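You operate a simulated robot arm through the tools that you are given. There is no shell and no other tool.

Carry out the task below with a simulated two-armed robot. There is one attempt and no reset: what you move stays moved.

Task
Dock the orange headset pack, switch on, dial the channel that it shows and set the volume to MID.
Fine: use slot two; don't press LINK; leave the other packs alone.

The check looks at the end state, three seconds after you hand in, the way a careful person would. Anything else that was tipped, shoved, dropped, spilled or broken makes it a failure.

Robot
Two 7-joint arms with fingered hands on one trunk that stands fixed in place. Base frame: the origin is at the foot of the trunk, x ahead of it, y to its left, z up. Lengths are in m, angles in rad, forces in N, time in s.
The left shoulder is at [0.055, 0.158, 1.143], the right one opposite. With the tool pointing down near the work surface each hand reaches from about 0.42 to 0.84 m from the base axis, measured 20 degrees to its own side. Payload 4 kg a hand.
The tool frame of a hand sits at the grasp point between the pads (the TCP): z along the fingers, y along the line on which they close. The tips reach 0.03 m beyond it. The gripper opens to 0.104 m. The gripper's body begins 0.035 m behind the TCP. The gripper is a hand of 4 fingers: y runs from the thumb to the fingers, the wrist lies at [-0.015, -0.104, -0.178] in the tool frame.
Orientation is that of the tool frame in the base frame, as [roll, pitch, yaw] about the fixed x, y, z axes, in that order (R = Rz(yaw) Ry(pitch) Rx(roll)). With the fingers straight down and the wrist toward the robot, the tool's x, y and z point along [0, 1, 0], [1, 0, 0] and [0, 0, -1] of the base frame.

Tools
- The arms move only by the tool move_arm. It takes "left_increments", "right_increments" or both (then of equal length, played together; a hand with none holds still); each is a list of rows, each a list of 6 numbers: the shift along the base's x, y, z in units of 100 mm (1.0 is 100 mm), then the turn, a rotation vector about the base's x, y, z in units of 60 degrees (1.0 is 60 degrees). In form: [[x, y, z, ax, ay, az], ...]. A call has 1 to 20 rows; each row is the pose to reach, as a shift and turn from the pose commanded when the call began. A call with a number of a shift or a turn outside -1 to 1 is refused whole. Rows are played at 5 a second. More than 0.05 m and 0.15 rad between two rows, and nothing of the call is played. A pose out of reach is approached as far as the arm can. The call stops where the force on the tool passes 40 N (or 10 N more than at its start, if that is more) or the arm is blocked; 0.2 s more then pass. In this call time passes only in rows, and 0.2 s behind the last. It gives the time, the measured TCP pose, the force on the tool (base axes), the opening and the grip force at its end, in the units of the frame above (readings bear some noise), with the torque about the TCP (base axes, N m) and any sound that the robot's microphone picked up.
- Cameras (640 x 400 px; columns grow to the right, rows downward): "scene" is now at [0.1293, 0.0407, 1.3575]; the picture's right is [0.42, -0.91, -0.01], its down [-0.26, -0.11, -0.96] and it looks along [0.87, 0.40, -0.28] (base axes); focal length 214 px, centre (320, 200). "left" rides on the left gripper at [-0.061, -0.092, -0.13] in its tool frame; the picture's right is [-0.81, -0.28, 0.52], its down [0.53, -0.71, 0.46] and it looks along [0.24, 0.64, 0.72] (tool axes); focal length 275 px, centre (320, 200). "right" rides on the right gripper at [0.061, -0.092, -0.13] in its tool frame; the picture's right is [-0.81, 0.28, -0.52], its down [-0.53, -0.71, 0.45] and it looks along [-0.24, 0.64, 0.72] (tool axes); focal length 275 px, centre (320, 200).
- snapshot(camera): a new picture of that camera. The clock stands still meanwhile.
- raise_lower(by): slides the trunk up (or, below 0, down) by that many m; the arms and the scene camera ride with it, the base frame stays. It gives what a move gives, with no picture.
- move_fingers(index, middle, ring, thumb_bend, thumb_turn, hand): sets how far each is bent, from 0 (flat) to 1 (curled in); at 0.3 the hand is open as for a grip, at 0.7 the pads meet at the TCP. One left out holds its place. A second passes; each finger stops where it meets its share of the squeeze, and holds until it gets a number again. It is the only way to open and close the hand. It gives what a move gives, with no picture; readings hold the bend of each and the force on the fingers (four entries, about 0 where the hand has none), thumb and palm. thumb_turn goes from beside the hand (0) to across from the fingers (1), as for a grip.
- turn_head(pan, tilt): turns the head with the scene camera to pan (to the left, within 1.396 rad either way) and tilt (down, from -0.506 to 1.204), counted from straight ahead of the robot. It gives what a move gives.
- locate(camera, pixels): for up to 12 pixels [column, row] of the newest picture of that camera ("zoom" is the newest enlarged one), the place [x, y, z] in the base frame of the surface seen there, good to about 0.003 m, but the place of the scene camera against the robot may be out by one fixed shift of up to 0.018 m in any direction. The clock stands still meanwhile.
- close_up(camera, box): a new picture of the part [left, top, right, bottom] of that camera's present view, enlarged. The clock stands still meanwhile.
- job_done(): hands the job in; it is judged then, once.

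Unless the task says otherwise, let go and move clear before handing in.

The tools are called after "Request:" as name(argument=value, ...) on one line, values as JSON. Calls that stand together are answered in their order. move_arm: Moves the arms, as the interface text tells. Its arguments: {"type":"object","properties":{"left_increments":{"type":"array","items":{"type":"array","items":{"type":"number"}}},"right_increments":{"type":"array","items":{"type":"array","items":{"type":"number"}}}},"required":[]} The other tools are called the same way: raise_lower (by) slides the trunk up or down; move_fingers (index, middle, ring, thumb_bend, thumb_turn, hand) moves the fingers one by one; turn_head (pan, tilt) turns the head that bears the scene camera; snapshot (camera) takes a picture; locate (camera, pixels) gives the place of the surface under pixels of a picture; close_up (camera, box) takes an enlarged picture of a part of a camera's view; job_done () hands the job in.

At the start:

```text
t: 0.0
left_tcp_pos: [0.3159, 0.4348, 1.232]
left_tool_rot: [-3.141, 0.001, 1.574]
left_contact_force: [-0.3, -0.3, -0.8]
left_torque: [0.01, 0.0, -0.01]
left_opening: 0.1038
left_grip_force: 0.0
left_shape: jaw
left_bend: [0.3, 0.3, 0.3, 0.3, 0.98]
left_finger forces: [0.0, 0.1, 0.0, 0.0, 0.0, 0.1]
right_tcp_pos: [0.4852, 0.0247, 1.3049]
right_tool_rot: [-3.141, 0.0, 1.571]
right_contact_force: [-0.6, 0.6, 0.2]
right_torque: [-0.03, 0.03, -0.03]
right_opening: 0.1035
right_grip_force: 0.0
right_shape: jaw
right_bend: [0.3, 0.3, 0.3, 0.3, 0.98]
right_finger forces: [0.1, 0.0, 0.1, 0.0, 0.0, 0.0]
trunk travel left (down, up): [-0.35, 0.157]
head pan, tilt: [0.435, 0.274]
```

scene: 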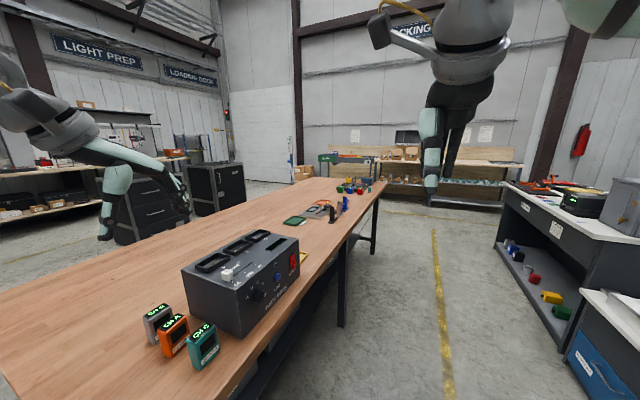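
right: 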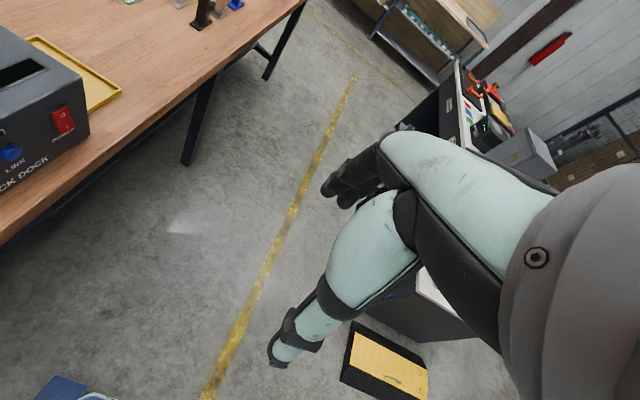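
left: 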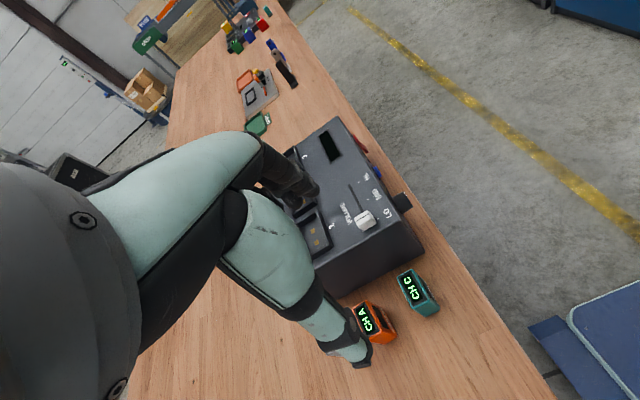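

The scene shows a dock at about (240,280) with slots on top, and three packs (grey, orange, teal) near (160-205, 325-345). I'll turn the head toward it and take close-ups.

Request:
turn_head(pan=0.8, tilt=0.75)

Request:
snapshot(camera="scene")

```text
t: 0.9
left_tcp_pos: [0.3001, 0.4348, 1.2376]
left_tool_rot: [3.128, 0.0, 1.574]
left_contact_force: [0.0, -0.5, 0.4]
left_torque: [0.02, -0.04, 0.0]
left_opening: 0.1041
left_grip_force: 0.3
left_shape: jaw
left_bend: [0.3, 0.3, 0.3, 0.3, 0.98]
left_finger forces: [0.1, 0.0, 0.1, 0.1, 0.0, 0.0]
right_tcp_pos: [0.4679, 0.0225, 1.3117]
right_tool_rot: [3.126, 0.001, 1.57]
right_contact_force: [0.2, -0.9, -0.5]
right_torque: [0.0, 0.03, -0.04]
right_opening: 0.1038
right_grip_force: 0.0
right_shape: jaw
right_bend: [0.3, 0.3, 0.3, 0.3, 0.98]
right_finger forces: [0.0, 0.0, 0.0, 0.0, 0.0, 0.1]
trunk travel left (down, up): [-0.35, 0.157]
head pan, tilt: [0.799, 0.75]
```

```text
taken
```

scene: 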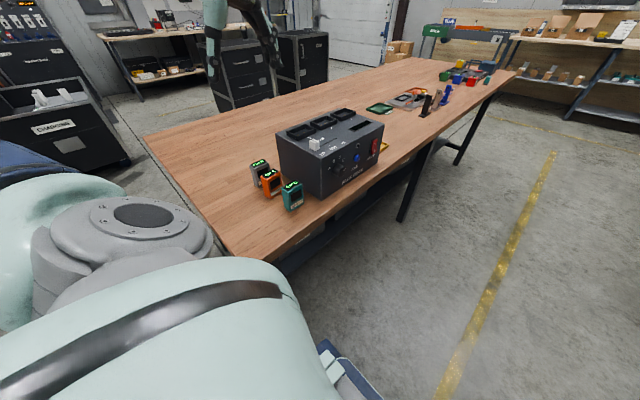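

The dock is at (330,150) and the packs at (275,185). I'll take close-ups to read the details.

Request:
close_up(camera="scene", box=[240, 95, 400, 215])

Request:
snapshot(camera="left")

Request:
snapshot(camera="right")

```text
3.33 times, centred on (320, 155) of scene
```

zoom: 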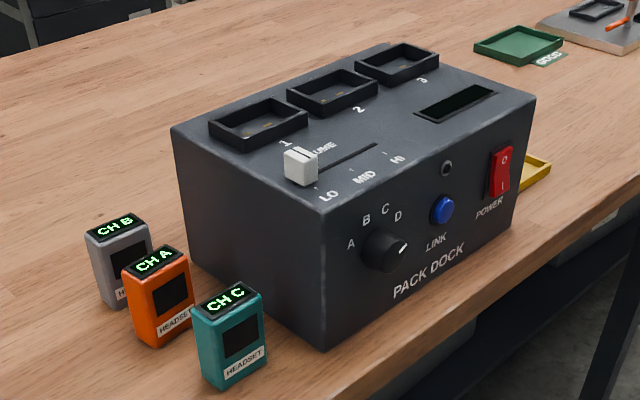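

```text
taken
```

left: 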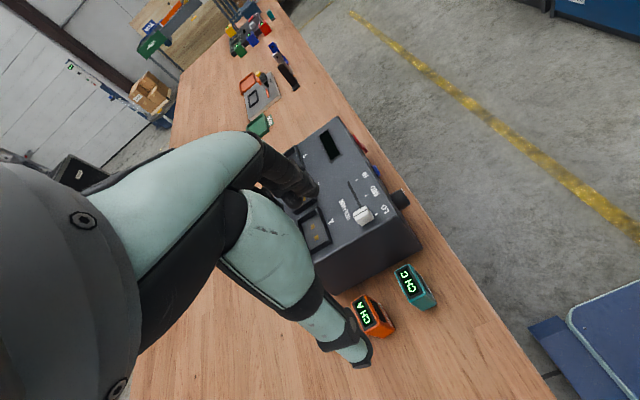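

```text
taken
```

right: 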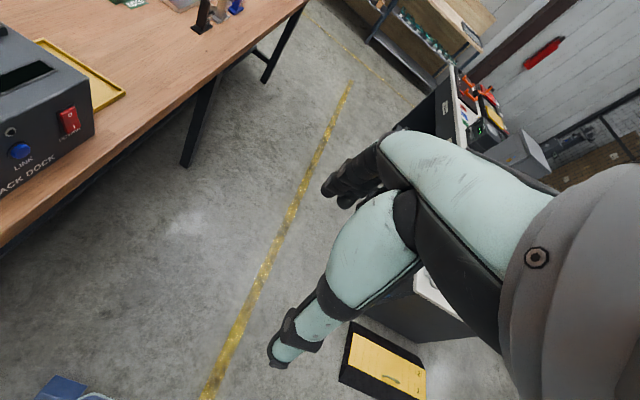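

Orange shows CH A; the slider is at LO, the rocker is at the dock's right, and slot 2 is the middle one. I'll locate the key points.

Request:
locate(camera="zoom", pixels=[[172, 126], [322, 204], [536, 96], [322, 350], [290, 98], [336, 116], [378, 90], [328, 72], [337, 95], [300, 160], [378, 145], [386, 50]])

Request:
locate(camera="zoom", pixels=[[125, 272], [152, 280], [190, 257], [162, 247], [145, 345], [193, 325], [196, 312], [260, 285], [92, 240], [145, 222], [385, 252], [402, 246]])

Request:
locate(camera="zoom", pixels=[[350, 244], [367, 220], [386, 208], [398, 216], [442, 209], [504, 158], [504, 183], [497, 170], [330, 197], [364, 177], [398, 158], [455, 103]])

Request:
close_up(camera="scene", box=[315, 130, 385, 174])

Request:
close_up(camera="scene", box=[280, 100, 370, 156])

Request:
close_up(camera="scene", box=[245, 150, 315, 215])

```text
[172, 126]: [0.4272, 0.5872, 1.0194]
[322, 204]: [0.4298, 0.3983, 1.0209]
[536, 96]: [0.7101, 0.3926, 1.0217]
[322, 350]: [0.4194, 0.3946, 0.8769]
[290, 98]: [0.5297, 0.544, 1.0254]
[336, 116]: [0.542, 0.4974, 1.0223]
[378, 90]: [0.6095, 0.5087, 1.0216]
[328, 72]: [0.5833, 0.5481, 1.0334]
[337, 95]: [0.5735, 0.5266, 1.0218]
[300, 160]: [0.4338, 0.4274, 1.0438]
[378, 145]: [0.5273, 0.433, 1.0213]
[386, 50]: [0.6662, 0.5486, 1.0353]
```

```text
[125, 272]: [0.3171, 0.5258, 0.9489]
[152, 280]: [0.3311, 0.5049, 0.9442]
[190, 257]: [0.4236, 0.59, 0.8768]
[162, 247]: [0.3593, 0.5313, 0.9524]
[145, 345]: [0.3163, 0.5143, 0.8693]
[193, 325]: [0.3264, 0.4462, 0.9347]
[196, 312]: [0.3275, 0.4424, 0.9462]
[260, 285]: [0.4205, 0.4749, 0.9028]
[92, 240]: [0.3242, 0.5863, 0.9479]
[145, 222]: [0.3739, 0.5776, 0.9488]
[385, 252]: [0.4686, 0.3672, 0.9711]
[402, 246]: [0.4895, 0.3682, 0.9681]
```

```text
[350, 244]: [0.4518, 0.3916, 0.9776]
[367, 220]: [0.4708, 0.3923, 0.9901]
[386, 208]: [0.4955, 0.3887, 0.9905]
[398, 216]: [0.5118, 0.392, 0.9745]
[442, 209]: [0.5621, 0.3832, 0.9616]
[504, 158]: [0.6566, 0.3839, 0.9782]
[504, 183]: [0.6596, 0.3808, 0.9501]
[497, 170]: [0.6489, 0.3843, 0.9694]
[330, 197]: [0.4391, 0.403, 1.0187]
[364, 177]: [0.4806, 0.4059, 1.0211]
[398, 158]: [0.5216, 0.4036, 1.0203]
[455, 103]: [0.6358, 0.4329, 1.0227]
```

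```text
9.09 times, centred on (350, 152) of scene
```

zoom: 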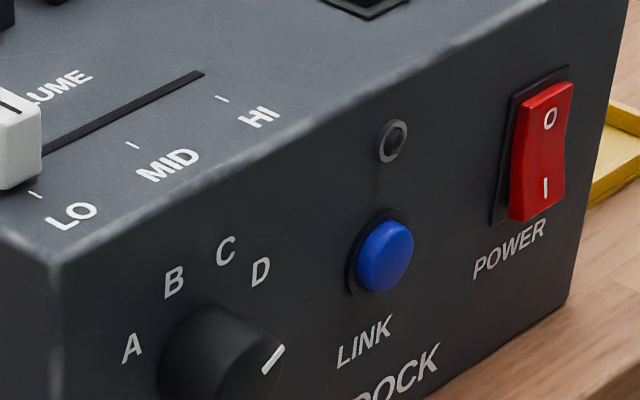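

```text
7.11 times, centred on (325, 128) of scene
```

zoom: 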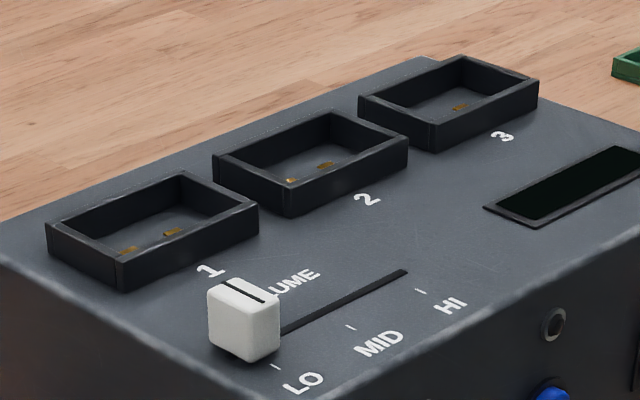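

```text
6.15 times, centred on (280, 182) of scene
```

zoom: 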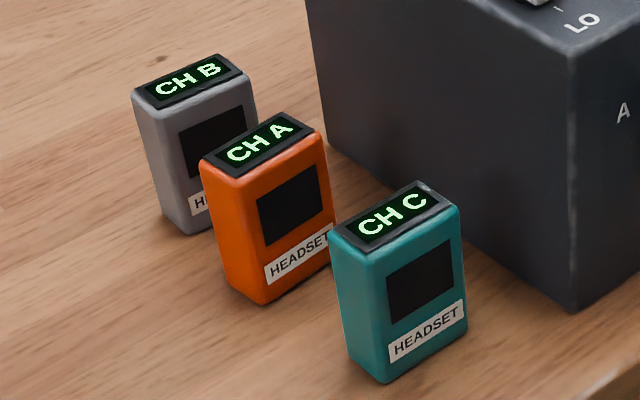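

Slot 2 is the middle pocket and its long axis runs along x like the packs; the dial points near D. I'll use the left hand's camera to cross-check positions without the scene camera's shift.

Request:
close_up(camera="left", box=[260, 110, 460, 235])

Request:
close_up(camera="left", box=[320, 240, 460, 350])

```text
3.20 times, centred on (360, 172) of left
```

zoom: 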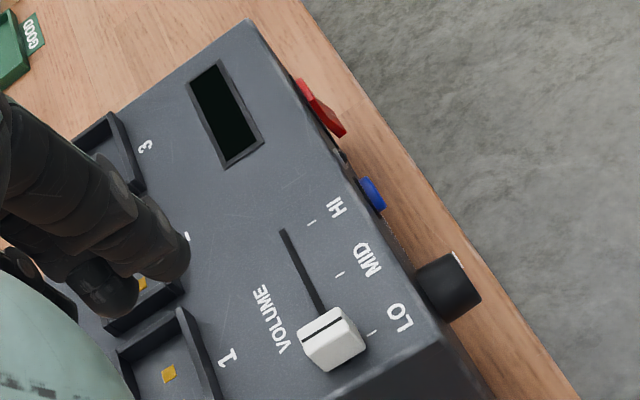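

```text
3.64 times, centred on (390, 295) of left
```

zoom: 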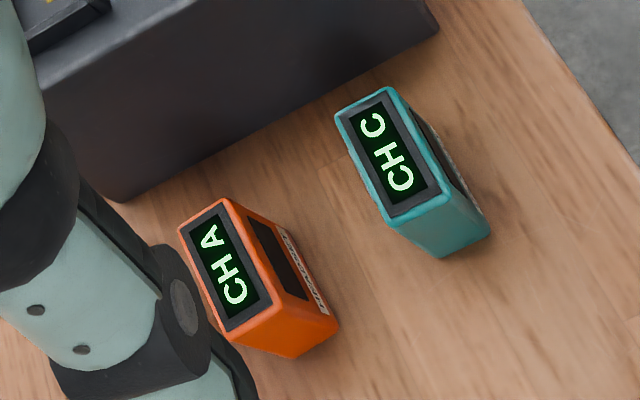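

The orange top face is framed at (180,228),(226,198),(272,305),(223,330) in this zoom. I'll locate these and the teal ones.

Request:
locate(camera="zoom", pixels=[[184, 230], [224, 203], [268, 301], [224, 326], [340, 118], [386, 92], [438, 190], [392, 212], [300, 340], [450, 250], [330, 220], [430, 28]])

Request:
close_up(camera="left", box=[260, 110, 460, 235])

Request:
locate(camera="zoom", pixels=[[331, 327], [284, 232], [340, 274], [312, 224], [372, 333], [245, 25], [437, 330], [450, 258], [371, 195], [318, 110], [226, 118], [330, 310]])

```text
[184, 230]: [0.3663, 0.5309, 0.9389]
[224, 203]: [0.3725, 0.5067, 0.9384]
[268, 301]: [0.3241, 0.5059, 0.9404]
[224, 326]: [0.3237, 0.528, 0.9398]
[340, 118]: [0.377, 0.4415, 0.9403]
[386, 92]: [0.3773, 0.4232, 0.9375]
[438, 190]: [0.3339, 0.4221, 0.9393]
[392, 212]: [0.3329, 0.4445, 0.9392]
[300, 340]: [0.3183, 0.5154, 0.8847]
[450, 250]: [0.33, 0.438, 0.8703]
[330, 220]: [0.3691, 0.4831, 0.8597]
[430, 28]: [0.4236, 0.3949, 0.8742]
```

```text
3.20 times, centred on (360, 172) of left
```

zoom: 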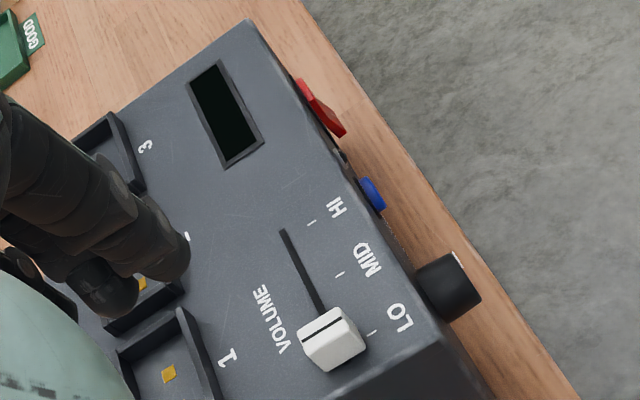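

```text
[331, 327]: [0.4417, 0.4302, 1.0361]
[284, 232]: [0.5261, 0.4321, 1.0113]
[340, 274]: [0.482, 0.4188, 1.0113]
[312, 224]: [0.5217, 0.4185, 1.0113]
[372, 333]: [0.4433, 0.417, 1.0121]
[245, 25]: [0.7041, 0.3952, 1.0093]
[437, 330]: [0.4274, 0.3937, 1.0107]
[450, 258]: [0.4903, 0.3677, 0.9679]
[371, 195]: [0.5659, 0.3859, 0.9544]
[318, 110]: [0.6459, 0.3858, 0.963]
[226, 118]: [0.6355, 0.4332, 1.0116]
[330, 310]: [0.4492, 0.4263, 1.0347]
```

The left camera gives dock top z≈1.011 against 1.021 from the scene, so the scene camera reads about 0.01 high in z. The orange top centre is ≈(0.347,0.518,0.94). Next I'll look at the hand's geometry.

Request:
turn_head(pan=1.0, tilt=0.45)

Request:
snapshot(camera="scene")

```text
t: 1.7
left_tcp_pos: [0.3019, 0.4346, 1.2375]
left_tool_rot: [3.13, 0.0, 1.572]
left_contact_force: [0.4, -0.6, 0.2]
left_torque: [0.0, -0.03, 0.01]
left_opening: 0.104
left_grip_force: 0.0
left_shape: jaw
left_bend: [0.3, 0.3, 0.3, 0.3, 0.98]
left_finger forces: [0.0, 0.0, 0.0, 0.0, 0.0, 0.1]
right_tcp_pos: [0.4711, 0.0249, 1.3087]
right_tool_rot: [3.13, 0.003, 1.57]
right_contact_force: [0.6, 0.4, 0.0]
right_torque: [0.01, 0.02, -0.01]
right_opening: 0.1037
right_grip_force: 0.1
right_shape: jaw
right_bend: [0.3, 0.3, 0.3, 0.3, 0.98]
right_finger forces: [0.0, 0.1, 0.0, 0.1, 0.0, 0.0]
trunk travel left (down, up): [-0.35, 0.157]
head pan, tilt: [1.0, 0.45]
```

```text
taken
```

scene: 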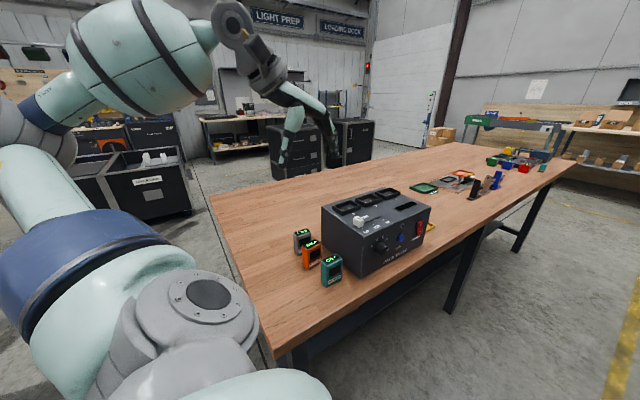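

Request:
close_up(camera="scene", box=[210, 50, 350, 180])

Request:
close_up(camera="scene", box=[285, 215, 355, 290])

```text
3.08 times, centred on (280, 115) of scene
```

zoom: 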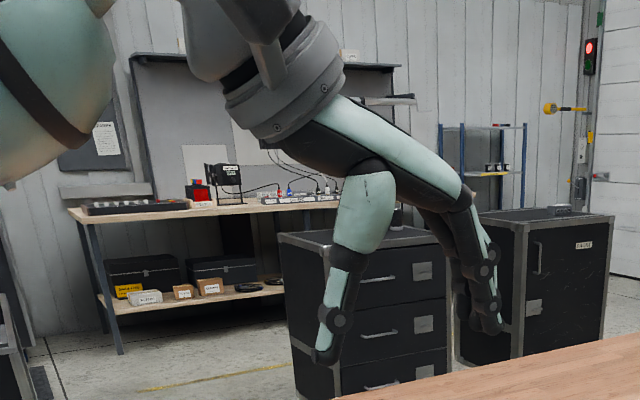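

```text
5.33 times, centred on (320, 252) of scene
```

zoom: 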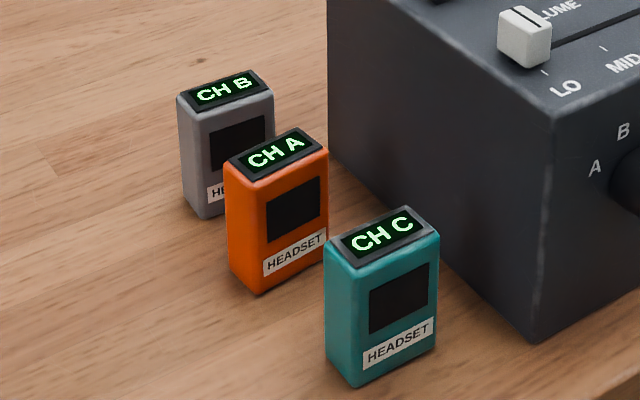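

I'll locate the grey and orange pack corners in this zoom.

Request:
locate(camera="zoom", pixels=[[182, 96], [192, 109], [270, 90], [257, 72], [228, 160], [242, 178], [325, 150], [306, 130], [255, 285], [322, 255], [342, 262], [410, 208]])

```text
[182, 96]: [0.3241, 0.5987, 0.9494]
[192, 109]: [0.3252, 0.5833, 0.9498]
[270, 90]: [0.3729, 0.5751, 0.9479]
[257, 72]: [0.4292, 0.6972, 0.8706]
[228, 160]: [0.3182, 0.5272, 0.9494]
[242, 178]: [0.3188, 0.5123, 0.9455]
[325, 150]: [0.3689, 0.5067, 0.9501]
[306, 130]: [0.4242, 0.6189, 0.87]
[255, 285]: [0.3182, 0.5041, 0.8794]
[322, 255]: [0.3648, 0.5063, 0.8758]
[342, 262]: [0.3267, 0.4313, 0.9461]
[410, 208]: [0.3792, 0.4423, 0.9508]
```

The grey pack's near face is at y≈0.575 and orange's y span is 0.505–0.531, so there is room for the fingers on the x-ends. I'll shift the left hand to +y so its camera sees slot 2 unobstructed.

Request:
move_arm(left_increments=[[0, 0.4, 0, 0, 0, 0], [0.1, 0.8, 0, 0, 0, 0], [0.2, 1.0, 0, 0, 0, 0], [0.3, 1.0, 0, 0, 0, 0]])

Request:
snapshot(camera="left")

```text
t: 2.7
left_tcp_pos: [0.3347, 0.5356, 1.2354]
left_tool_rot: [3.131, 0.0, 1.574]
left_contact_force: [0.5, 0.0, 0.0]
left_torque: [0.03, 0.01, -0.01]
left_opening: 0.1039
left_grip_force: 0.1
left_shape: jaw
left_bend: [0.3, 0.3, 0.3, 0.3, 0.98]
left_finger forces: [0.0, 0.0, 0.0, 0.1, 0.0, 0.0]
right_tcp_pos: [0.4692, 0.0247, 1.3108]
right_tool_rot: [3.129, 0.003, 1.572]
right_contact_force: [0.1, 0.6, -0.2]
right_torque: [0.03, 0.03, 0.01]
right_opening: 0.104
right_grip_force: 0.1
right_shape: jaw
right_bend: [0.3, 0.3, 0.3, 0.3, 0.98]
right_finger forces: [0.0, 0.0, 0.1, 0.1, 0.1, 0.0]
trunk travel left (down, up): [-0.35, 0.157]
head pan, tilt: [1.0, 0.45]
```

```text
taken
```

left: 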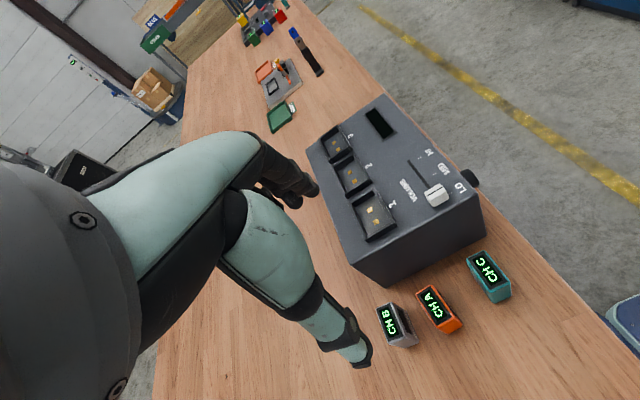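

All three slots are visible at (335,145),(350,178),(375,215). I'll zoom in and locate slot 2's rim and the pack corners.

Request:
close_up(camera="left", box=[305, 115, 425, 245])

Request:
close_up(camera="left", box=[365, 240, 525, 355])

```text
3.08 times, centred on (365, 180) of left
```

zoom: 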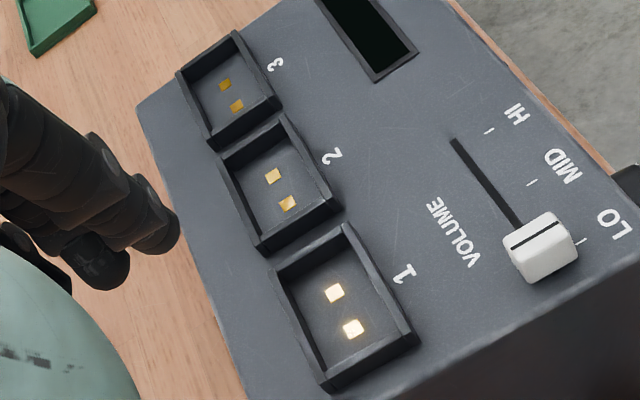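

```text
3.48 times, centred on (445, 298) of left
```

zoom: 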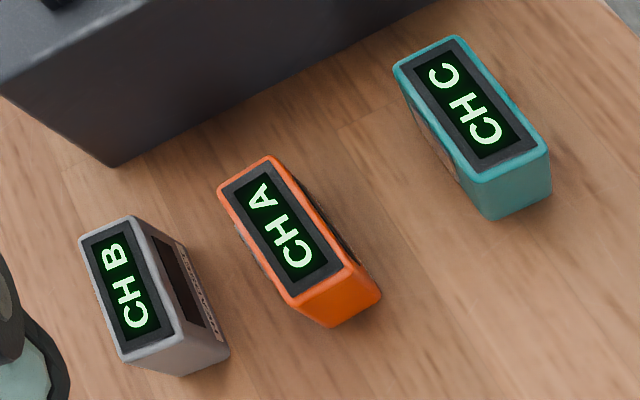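

Request:
locate(camera="zoom", pixels=[[222, 186], [272, 160], [346, 264], [294, 298], [83, 240], [128, 220], [178, 335], [126, 356], [398, 68], [456, 40], [545, 148], [482, 176]])

Request:
close_up(camera="left", box=[315, 145, 375, 205])

```text
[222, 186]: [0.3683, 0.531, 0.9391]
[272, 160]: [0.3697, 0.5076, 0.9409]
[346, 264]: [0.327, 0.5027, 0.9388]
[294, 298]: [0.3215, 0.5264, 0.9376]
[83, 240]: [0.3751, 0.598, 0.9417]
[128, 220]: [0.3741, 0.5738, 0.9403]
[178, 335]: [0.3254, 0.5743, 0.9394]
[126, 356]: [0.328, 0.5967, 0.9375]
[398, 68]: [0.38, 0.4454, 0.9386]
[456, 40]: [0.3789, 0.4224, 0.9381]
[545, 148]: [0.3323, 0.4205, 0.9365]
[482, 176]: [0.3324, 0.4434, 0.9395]
```

```text
6.67 times, centred on (345, 175) of left
```

zoom: 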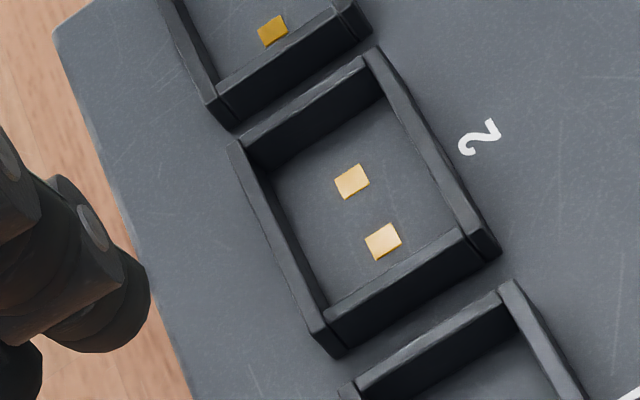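

Request:
locate(camera="zoom", pixels=[[232, 145], [370, 50], [495, 250], [338, 352], [245, 148], [366, 66], [462, 232], [326, 312], [352, 181], [384, 241], [275, 190], [390, 95]])

```text
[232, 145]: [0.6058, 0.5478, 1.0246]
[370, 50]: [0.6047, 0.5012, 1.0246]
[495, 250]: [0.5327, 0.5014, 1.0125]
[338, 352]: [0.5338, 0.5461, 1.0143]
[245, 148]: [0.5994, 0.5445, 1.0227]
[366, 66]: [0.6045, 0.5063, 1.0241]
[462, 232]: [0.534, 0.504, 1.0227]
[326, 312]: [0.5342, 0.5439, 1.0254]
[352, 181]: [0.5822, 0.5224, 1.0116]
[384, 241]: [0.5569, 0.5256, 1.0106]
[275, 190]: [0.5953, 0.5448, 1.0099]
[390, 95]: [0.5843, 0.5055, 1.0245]
```

Slot 2's centre is ≈(0.5695,0.5245) with inner space about 62×36 mm; orange's centre is ≈(0.346,0.517), yawed about +0.06 rad. I'll narrow the left hand a little and descend over the orange pack.

Request:
move_fingers(hand="left", index=0.38, middle=0.38, ring=0.38, thumb_bend=0.38)

Request:
move_arm(left_increments=[[0.03, -0.05, -0.25, 0, 0, 0.02], [0.06, -0.1, -0.5, 0, 0, 0.04], [0.09, -0.15, -0.75, 0, 0, 0.06], [0.11, -0.185, -1.0, 0, 0, 0.06]])

Request:
move_arm(left_increments=[[0, 0, -0.25, 0, 0, 0], [0, 0, -0.5, 0, 0, 0], [0, 0, -0.75, 0, 0, 0], [0, 0, -1.0, 0, 0, 0]])

Request:
snapshot(camera="left")

Request:
snapshot(camera="scene")

```text
t: 3.7
left_tcp_pos: [0.3354, 0.5352, 1.2368]
left_tool_rot: [3.129, 0.002, 1.572]
left_contact_force: [1.3, 0.0, 0.2]
left_torque: [-0.01, -0.01, -0.01]
left_opening: 0.0837
left_grip_force: 0.1
left_shape: fingers
left_bend: [0.38, 0.38, 0.38, 0.38, 0.98]
left_finger forces: [0.0, 0.1, 0.0, 0.0, 0.0, 0.1]
right_tcp_pos: [0.4688, 0.0236, 1.3099]
right_tool_rot: [3.13, 0.001, 1.571]
right_contact_force: [0.1, -0.3, -0.2]
right_torque: [-0.03, 0.03, 0.0]
right_opening: 0.104
right_grip_force: 0.0
right_shape: jaw
right_bend: [0.3, 0.3, 0.3, 0.3, 0.98]
right_finger forces: [0.0, 0.1, 0.1, 0.1, 0.1, 0.0]
trunk travel left (down, up): [-0.35, 0.157]
head pan, tilt: [1.0, 0.45]
```

```text
t: 4.7
left_tcp_pos: [0.3432, 0.5166, 1.1366]
left_tool_rot: [3.128, 0.0, 1.636]
left_contact_force: [-1.0, -0.7, -0.3]
left_torque: [-0.06, -0.04, -0.01]
left_opening: 0.0837
left_grip_force: 0.1
left_shape: fingers
left_bend: [0.38, 0.38, 0.38, 0.38, 0.98]
left_finger forces: [0.0, 0.0, 0.0, 0.0, 0.0, 0.1]
right_tcp_pos: [0.4692, 0.025, 1.3097]
right_tool_rot: [3.129, 0.001, 1.571]
right_contact_force: [-0.4, 0.0, 0.0]
right_torque: [-0.03, 0.0, 0.0]
right_opening: 0.104
right_grip_force: 0.1
right_shape: jaw
right_bend: [0.3, 0.3, 0.3, 0.3, 0.98]
right_finger forces: [0.0, 0.1, 0.0, 0.0, 0.0, 0.0]
trunk travel left (down, up): [-0.35, 0.157]
head pan, tilt: [1.0, 0.45]
```

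```text
t: 5.7
left_tcp_pos: [0.3453, 0.5147, 1.0359]
left_tool_rot: [3.129, 0.002, 1.637]
left_contact_force: [-0.4, -0.5, -0.1]
left_torque: [-0.01, 0.01, -0.03]
left_opening: 0.0835
left_grip_force: 0.1
left_shape: fingers
left_bend: [0.38, 0.38, 0.38, 0.38, 0.98]
left_finger forces: [0.0, 0.1, 0.0, 0.0, 0.1, 0.0]
right_tcp_pos: [0.4696, 0.0242, 1.3093]
right_tool_rot: [3.13, 0.002, 1.571]
right_contact_force: [0.6, 0.0, -0.5]
right_torque: [0.0, -0.02, -0.02]
right_opening: 0.104
right_grip_force: 0.1
right_shape: jaw
right_bend: [0.3, 0.3, 0.3, 0.3, 0.98]
right_finger forces: [0.0, 0.1, 0.0, 0.0, 0.0, 0.1]
trunk travel left (down, up): [-0.35, 0.157]
head pan, tilt: [1.0, 0.45]
```

```text
taken
```

left: 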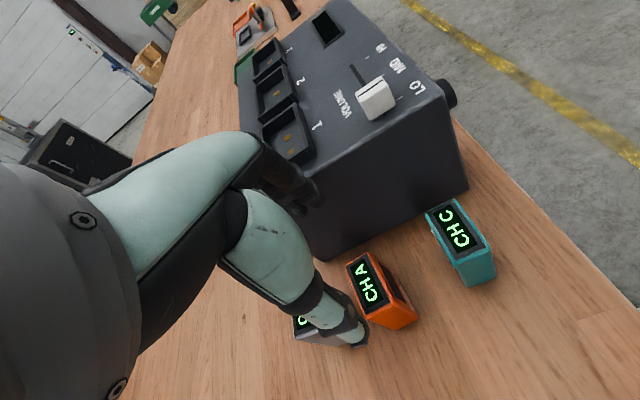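

```text
taken
```

scene: 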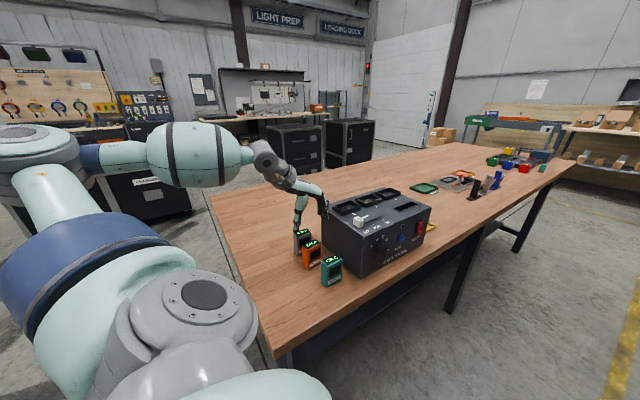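

The hand is above the packs; I'll zoom in the scene view to check the finger alignment over orange.

Request:
close_up(camera="scene", box=[265, 165, 365, 290])

Request:
close_up(camera="left", box=[240, 160, 440, 360])

```text
3.20 times, centred on (315, 228) of scene
```

zoom: 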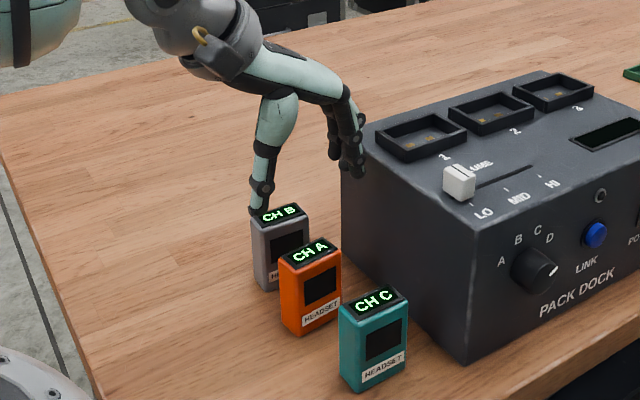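

```text
2.00 times, centred on (340, 260) of left
```

zoom: 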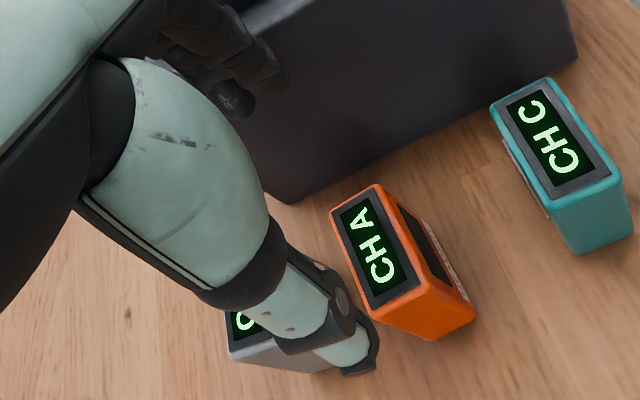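

Request:
locate(camera="zoom", pixels=[[362, 365], [340, 350], [372, 335], [235, 98], [262, 85], [275, 70], [280, 95], [335, 215], [380, 192], [418, 285], [370, 305], [345, 300]])

```text
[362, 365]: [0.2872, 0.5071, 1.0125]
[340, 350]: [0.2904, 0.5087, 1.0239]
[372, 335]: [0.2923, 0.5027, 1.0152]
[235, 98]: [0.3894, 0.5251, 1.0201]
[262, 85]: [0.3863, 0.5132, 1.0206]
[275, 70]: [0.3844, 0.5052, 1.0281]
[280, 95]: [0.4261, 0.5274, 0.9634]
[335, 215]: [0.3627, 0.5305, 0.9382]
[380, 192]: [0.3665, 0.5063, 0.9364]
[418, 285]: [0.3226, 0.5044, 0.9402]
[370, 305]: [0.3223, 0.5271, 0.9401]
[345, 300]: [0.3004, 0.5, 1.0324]
```

Thumb tip is ~(0.29,0.51) and fingers ~x 0.385, straddling orange's x span 0.32–0.37. I'll descend in two steps.

Request:
move_arm(left_increments=[[0, 0.02, -0.2, 0, 0, 0], [0, 0.02, -0.4, 0, 0, 0], [0, 0.02, -0.6, 0, 0, 0], [0, 0.02, -0.7, 0, 0, 0]])

Request:
close_up(camera="left", box=[240, 160, 440, 360])

Request:
close_up(camera="scene", box=[265, 165, 365, 290])

```text
t: 6.7
left_tcp_pos: [0.3417, 0.5197, 0.9656]
left_tool_rot: [3.131, 0.001, 1.637]
left_contact_force: [0.1, 0.0, 0.2]
left_torque: [-0.01, -0.05, 0.01]
left_opening: 0.0834
left_grip_force: 0.0
left_shape: fingers
left_bend: [0.38, 0.38, 0.38, 0.38, 0.98]
left_finger forces: [0.0, 0.0, 0.1, 0.1, 0.1, 0.1]
right_tcp_pos: [0.4696, 0.0248, 1.3093]
right_tool_rot: [3.128, 0.002, 1.57]
right_contact_force: [0.0, -0.6, -0.2]
right_torque: [0.01, 0.01, 0.02]
right_opening: 0.1039
right_grip_force: 0.0
right_shape: jaw
right_bend: [0.3, 0.3, 0.3, 0.3, 0.98]
right_finger forces: [0.0, 0.1, 0.0, 0.0, 0.0, 0.1]
trunk travel left (down, up): [-0.35, 0.157]
head pan, tilt: [1.0, 0.45]
```

```text
2.00 times, centred on (340, 260) of left
```

zoom: 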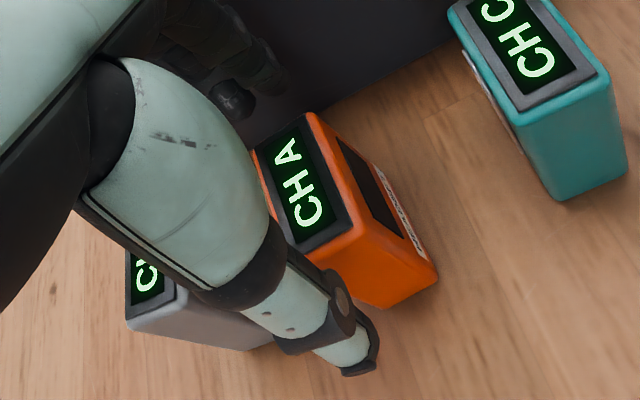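

```text
3.20 times, centred on (315, 228) of scene
```

zoom: 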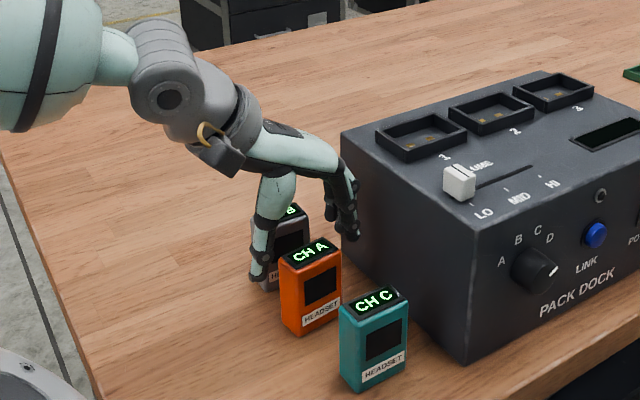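

Tips are about level with the pack tops and clear on both sides; I'll descend the last 47 mm with a small x correction.

Request:
move_arm(left_increments=[[0.03, -0.015, -0.12, 0, 0, 0], [0.03, -0.015, -0.24, 0, 0, 0], [0.03, -0.015, -0.36, 0, 0, 0], [0.03, -0.015, -0.47, 0, 0, 0]])

Request:
close_up(camera="left", box=[240, 160, 440, 360])

Request:
close_up(camera="scene", box=[265, 165, 365, 290])

```text
t: 7.7
left_tcp_pos: [0.3456, 0.5181, 0.9197]
left_tool_rot: [3.131, 0.001, 1.637]
left_contact_force: [0.0, 0.0, -0.3]
left_torque: [0.02, 0.01, 0.0]
left_opening: 0.0836
left_grip_force: 0.0
left_shape: fingers
left_bend: [0.38, 0.38, 0.38, 0.38, 0.98]
left_finger forces: [0.0, 0.1, 0.1, 0.0, 0.1, 0.0]
right_tcp_pos: [0.4714, 0.0254, 1.3097]
right_tool_rot: [3.129, 0.003, 1.571]
right_contact_force: [-0.2, 1.0, 0.6]
right_torque: [-0.03, 0.01, 0.04]
right_opening: 0.104
right_grip_force: 0.1
right_shape: jaw
right_bend: [0.3, 0.3, 0.3, 0.3, 0.98]
right_finger forces: [0.0, 0.0, 0.1, 0.1, 0.0, 0.1]
trunk travel left (down, up): [-0.35, 0.157]
head pan, tilt: [1.0, 0.45]
```

```text
2.00 times, centred on (340, 260) of left
```

zoom: 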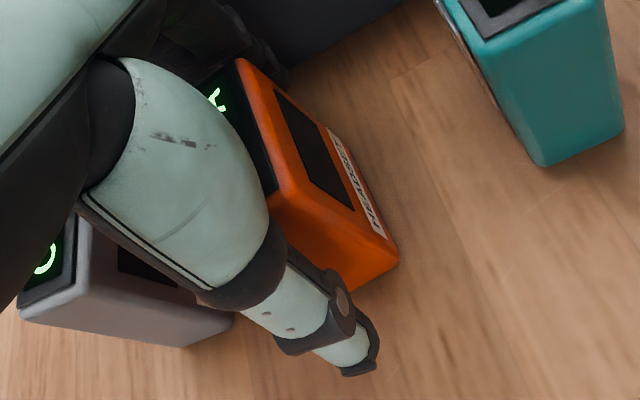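

```text
3.20 times, centred on (315, 228) of scene
```

zoom: 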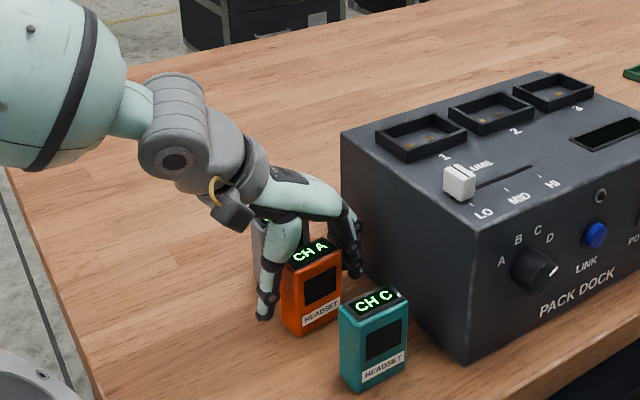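

The thumb and fingers straddle the orange pack. Closing the left hand.

Request:
move_fingers(hand="left", index=0.6, middle=0.6, ring=0.6, thumb_bend=0.6)

Request:
close_up(camera="scene", box=[265, 165, 365, 290])

Request:
close_up(camera="left", box=[240, 160, 440, 360])

```text
t: 8.7
left_tcp_pos: [0.3451, 0.5182, 0.9206]
left_tool_rot: [3.129, -0.002, 1.636]
left_contact_force: [0.6, 0.3, 0.1]
left_torque: [0.05, -0.09, 0.01]
left_opening: 0.0504
left_grip_force: 12.5
left_shape: fingers
left_bend: [0.52, 0.54, 0.6, 0.52, 0.97]
left_finger forces: [7.1, 5.3, 0.1, 0.0, 12.0, 0.0]
right_tcp_pos: [0.4699, 0.0239, 1.3097]
right_tool_rot: [3.13, 0.001, 1.571]
right_contact_force: [-0.7, 0.2, 0.3]
right_torque: [0.02, 0.0, 0.01]
right_opening: 0.104
right_grip_force: 0.1
right_shape: jaw
right_bend: [0.3, 0.3, 0.3, 0.3, 0.98]
right_finger forces: [0.1, 0.1, 0.0, 0.1, 0.1, 0.0]
trunk travel left (down, up): [-0.35, 0.157]
head pan, tilt: [1.0, 0.45]
```

```text
3.20 times, centred on (315, 228) of scene
```

zoom: 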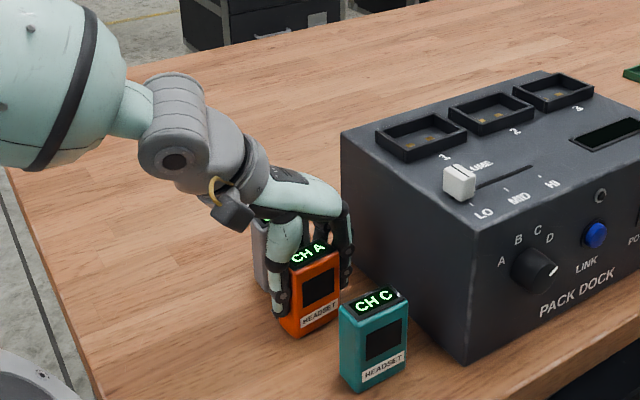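

```text
2.00 times, centred on (340, 260) of left
```

zoom: 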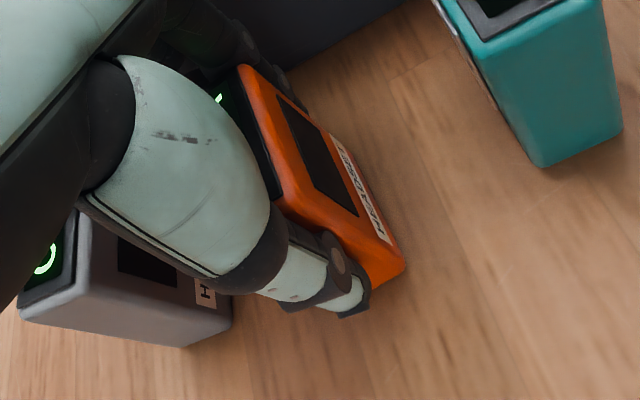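

Grip is 12.5 N with opening 0.050. I'll lift straight up.

Request:
move_arm(left_increments=[[0, 0, 0.1, 0, 0, 0], [0, 0, 0.3, 0, 0, 0], [0, 0, 0.5, 0, 0, 0], [0, 0, 0.75, 0, 0, 0], [0, 0, 1.0, 0, 0, 0]])

Request:
move_arm(left_increments=[[0, 0, 0.3, 0, 0, 0], [0, 0, 0.6, 0, 0, 0], [0, 0, 0.8, 0, 0, 0], [0, 0, 1.0, 0, 0, 0]])

Request:
snapshot(camera="scene")

Request:
close_up(camera="left", box=[240, 160, 440, 360])

```text
t: 9.9
left_tcp_pos: [0.342, 0.5179, 1.0198]
left_tool_rot: [3.131, 0.001, 1.637]
left_contact_force: [-0.7, 0.0, -2.2]
left_torque: [0.01, -0.03, 0.0]
left_opening: 0.0504
left_grip_force: 12.0
left_shape: fingers
left_bend: [0.52, 0.55, 0.6, 0.52, 0.97]
left_finger forces: [6.9, 4.9, 0.0, 0.0, 12.0, 0.0]
right_tcp_pos: [0.4698, 0.0239, 1.3102]
right_tool_rot: [3.13, 0.0, 1.571]
right_contact_force: [-0.3, 0.1, -0.2]
right_torque: [-0.02, -0.01, 0.01]
right_opening: 0.1041
right_grip_force: 0.1
right_shape: jaw
right_bend: [0.3, 0.3, 0.3, 0.3, 0.98]
right_finger forces: [0.0, 0.0, 0.1, 0.1, 0.0, 0.0]
trunk travel left (down, up): [-0.35, 0.157]
head pan, tilt: [1.0, 0.45]
```

```text
t: 10.9
left_tcp_pos: [0.3464, 0.5194, 1.1207]
left_tool_rot: [3.129, 0.0, 1.634]
left_contact_force: [0.0, -0.9, -1.8]
left_torque: [0.03, 0.02, 0.0]
left_opening: 0.0501
left_grip_force: 12.0
left_shape: fingers
left_bend: [0.52, 0.55, 0.6, 0.52, 0.97]
left_finger forces: [7.0, 4.9, 0.1, 0.0, 11.9, 0.0]
right_tcp_pos: [0.4697, 0.0243, 1.3101]
right_tool_rot: [3.13, -0.001, 1.571]
right_contact_force: [0.2, -0.4, 0.5]
right_torque: [-0.03, -0.03, 0.02]
right_opening: 0.1037
right_grip_force: 0.0
right_shape: jaw
right_bend: [0.3, 0.3, 0.3, 0.3, 0.98]
right_finger forces: [0.0, 0.1, 0.0, 0.0, 0.0, 0.1]
trunk travel left (down, up): [-0.35, 0.157]
head pan, tilt: [1.0, 0.45]
```

```text
taken
```

scene: 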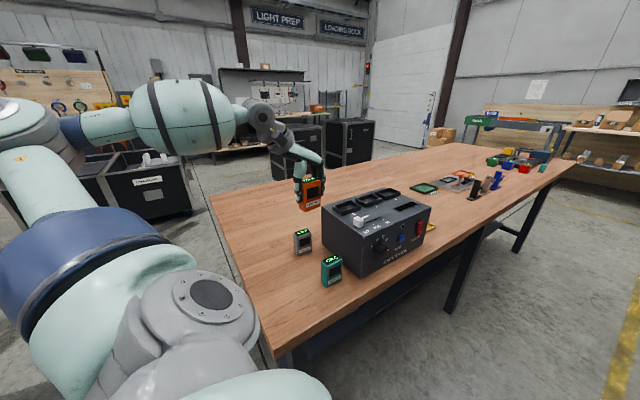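

```text
2.00 times, centred on (340, 260) of left
```

zoom: 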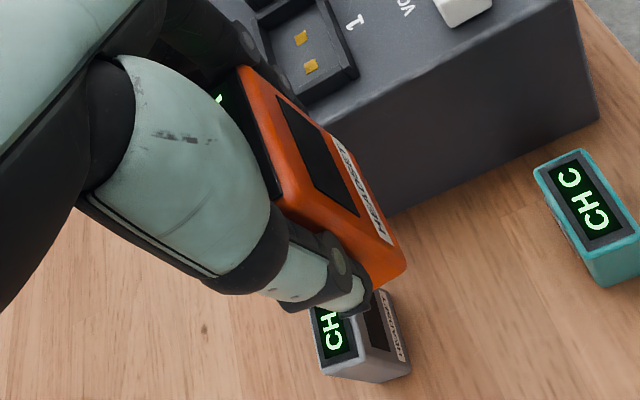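

The pack is held upright. I'll translate it above slot 2 and undo the small yaw.

Request:
move_arm(left_increments=[[0.25, 0, 0, 0, 0, -0.02], [0.5, 0.02, 0, 0, 0, -0.04], [0.75, 0.04, 0, 0, 0, -0.06], [1.0, 0.05, 0, 0, 0, -0.06]])

Request:
move_arm(left_increments=[[0.25, 0, 0, 0, 0, 0], [0.5, 0, 0, 0, 0, 0], [0.75, 0, 0, 0, 0, 0], [1.0, 0, 0, 0, 0, 0]])

Request:
snapshot(camera="left")

Request:
close_up(camera="scene", box=[300, 130, 450, 280])

```text
t: 11.9
left_tcp_pos: [0.4519, 0.5274, 1.12]
left_tool_rot: [3.133, 0.003, 1.578]
left_contact_force: [0.0, 0.0, -2.3]
left_torque: [-0.03, 0.02, 0.01]
left_opening: 0.0503
left_grip_force: 11.8
left_shape: fingers
left_bend: [0.52, 0.55, 0.6, 0.52, 0.97]
left_finger forces: [6.9, 4.8, 0.0, 0.0, 11.7, 0.0]
right_tcp_pos: [0.4728, 0.0252, 1.3098]
right_tool_rot: [3.131, 0.001, 1.57]
right_contact_force: [0.4, -0.4, -0.5]
right_torque: [-0.01, 0.01, 0.01]
right_opening: 0.104
right_grip_force: 0.1
right_shape: jaw
right_bend: [0.3, 0.3, 0.3, 0.3, 0.98]
right_finger forces: [0.0, 0.0, 0.1, 0.0, 0.1, 0.1]
trunk travel left (down, up): [-0.35, 0.157]
head pan, tilt: [1.0, 0.45]
```

```text
t: 12.9
left_tcp_pos: [0.5484, 0.5229, 1.1187]
left_tool_rot: [3.13, 0.001, 1.571]
left_contact_force: [0.0, 0.1, -2.6]
left_torque: [0.0, 0.02, 0.01]
left_opening: 0.0497
left_grip_force: 11.5
left_shape: fingers
left_bend: [0.53, 0.55, 0.6, 0.52, 0.96]
left_finger forces: [7.0, 4.8, 0.0, 0.0, 11.8, 0.1]
left hand out of reach, approached as far as the arm can: row 1
right_tcp_pos: [0.4703, 0.022, 1.3102]
right_tool_rot: [3.129, 0.001, 1.571]
right_contact_force: [-0.2, -0.4, 0.3]
right_torque: [0.01, -0.02, -0.02]
right_opening: 0.1039
right_grip_force: 0.1
right_shape: jaw
right_bend: [0.3, 0.3, 0.3, 0.3, 0.98]
right_finger forces: [0.0, 0.1, 0.0, 0.1, 0.0, 0.0]
trunk travel left (down, up): [-0.35, 0.157]
head pan, tilt: [1.0, 0.45]
```

```text
taken
```

left: 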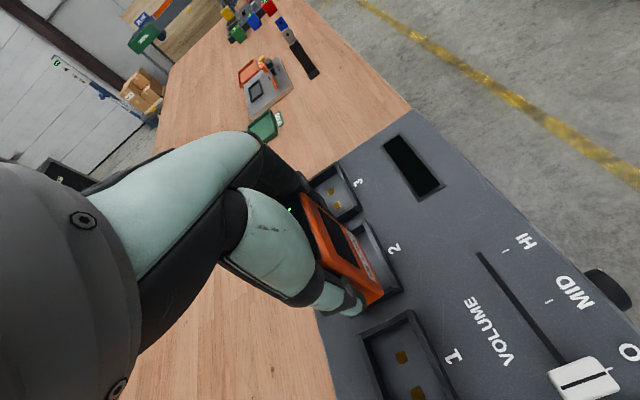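

```text
2.67 times, centred on (375, 205) of scene
```

zoom: 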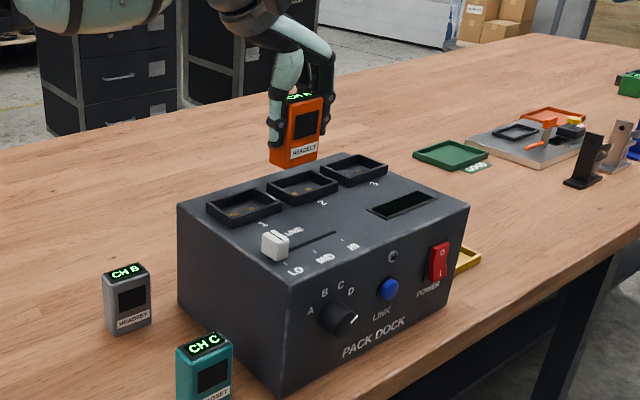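

Pack hovers near slot 2 (TCP x 0.548, target ~0.57). I'll zoom to measure the pack and the slot in the same view.

Request:
close_up(camera="left", box=[270, 160, 430, 340])

```text
2.22 times, centred on (350, 250) of left
```

zoom: 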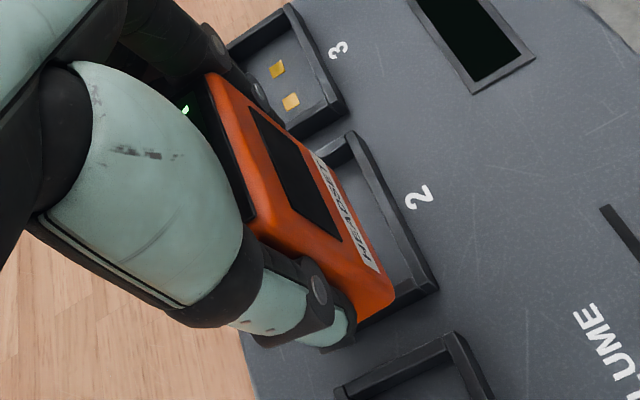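

Request:
locate(camera="zoom", pixels=[[215, 85], [275, 215], [312, 152], [380, 270], [388, 300], [355, 310], [350, 135], [436, 288], [427, 280], [300, 225], [240, 90], [345, 240]])

```text
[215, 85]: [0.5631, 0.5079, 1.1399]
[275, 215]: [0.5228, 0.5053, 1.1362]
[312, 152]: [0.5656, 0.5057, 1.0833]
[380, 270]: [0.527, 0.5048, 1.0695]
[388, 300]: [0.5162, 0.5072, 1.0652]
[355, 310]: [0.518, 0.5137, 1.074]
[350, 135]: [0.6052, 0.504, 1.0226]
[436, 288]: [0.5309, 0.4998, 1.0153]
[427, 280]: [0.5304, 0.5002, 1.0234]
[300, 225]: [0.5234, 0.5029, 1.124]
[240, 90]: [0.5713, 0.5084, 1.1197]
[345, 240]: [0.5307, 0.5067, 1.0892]
```

Pack's front face is at y≈0.505 and its −x end at x≈0.516, so it needs about +26 mm x and +6 mm y. I'll move there and lower to just above the rim.

Request:
move_arm(left_increments=[[0.1, 0.03, 0, 0, 0, 0], [0.2, 0.06, 0, 0, 0, 0], [0.26, 0.06, 0, 0, 0, 0], [0.26, 0.06, -0.15, 0, 0, 0], [0.26, 0.06, -0.25, 0, 0, 0], [0.26, 0.06, -0.25, 0, 0, 0]])

Request:
close_up(camera="left", box=[270, 160, 430, 340])

Request:
close_up(camera="scene", box=[320, 130, 420, 240])

```text
t: 14.3
left_tcp_pos: [0.5729, 0.528, 1.0939]
left_tool_rot: [3.129, -0.001, 1.571]
left_contact_force: [-0.4, -0.2, -1.9]
left_torque: [-0.01, -0.02, -0.01]
left_opening: 0.0501
left_grip_force: 12.2
left_shape: fingers
left_bend: [0.53, 0.55, 0.6, 0.52, 0.96]
left_finger forces: [7.0, 4.6, 0.1, 0.0, 11.8, 0.0]
right_tcp_pos: [0.4706, 0.0241, 1.3097]
right_tool_rot: [3.131, 0.001, 1.57]
right_contact_force: [-0.4, -0.5, 0.4]
right_torque: [-0.01, -0.01, 0.01]
right_opening: 0.1037
right_grip_force: 0.0
right_shape: jaw
right_bend: [0.3, 0.3, 0.3, 0.3, 0.98]
right_finger forces: [0.0, 0.0, 0.0, 0.1, 0.0, 0.0]
trunk travel left (down, up): [-0.35, 0.157]
head pan, tilt: [1.0, 0.45]
```

```text
2.22 times, centred on (350, 250) of left
```

zoom: 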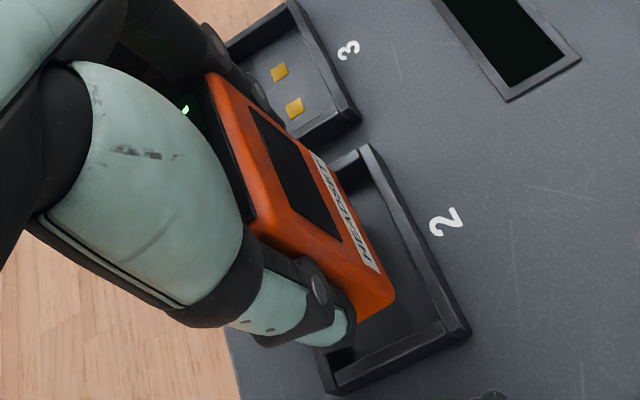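

```text
3.64 times, centred on (370, 185) of scene
```

zoom: 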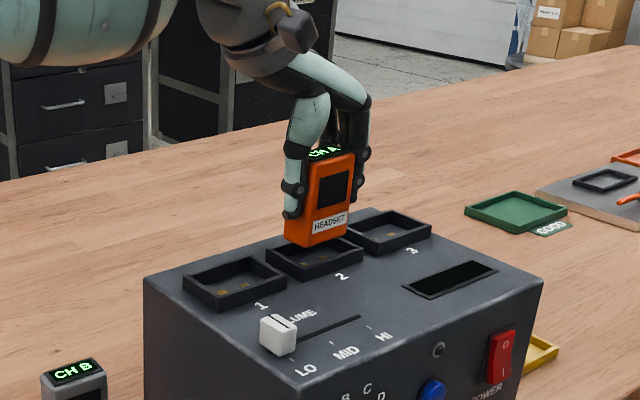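

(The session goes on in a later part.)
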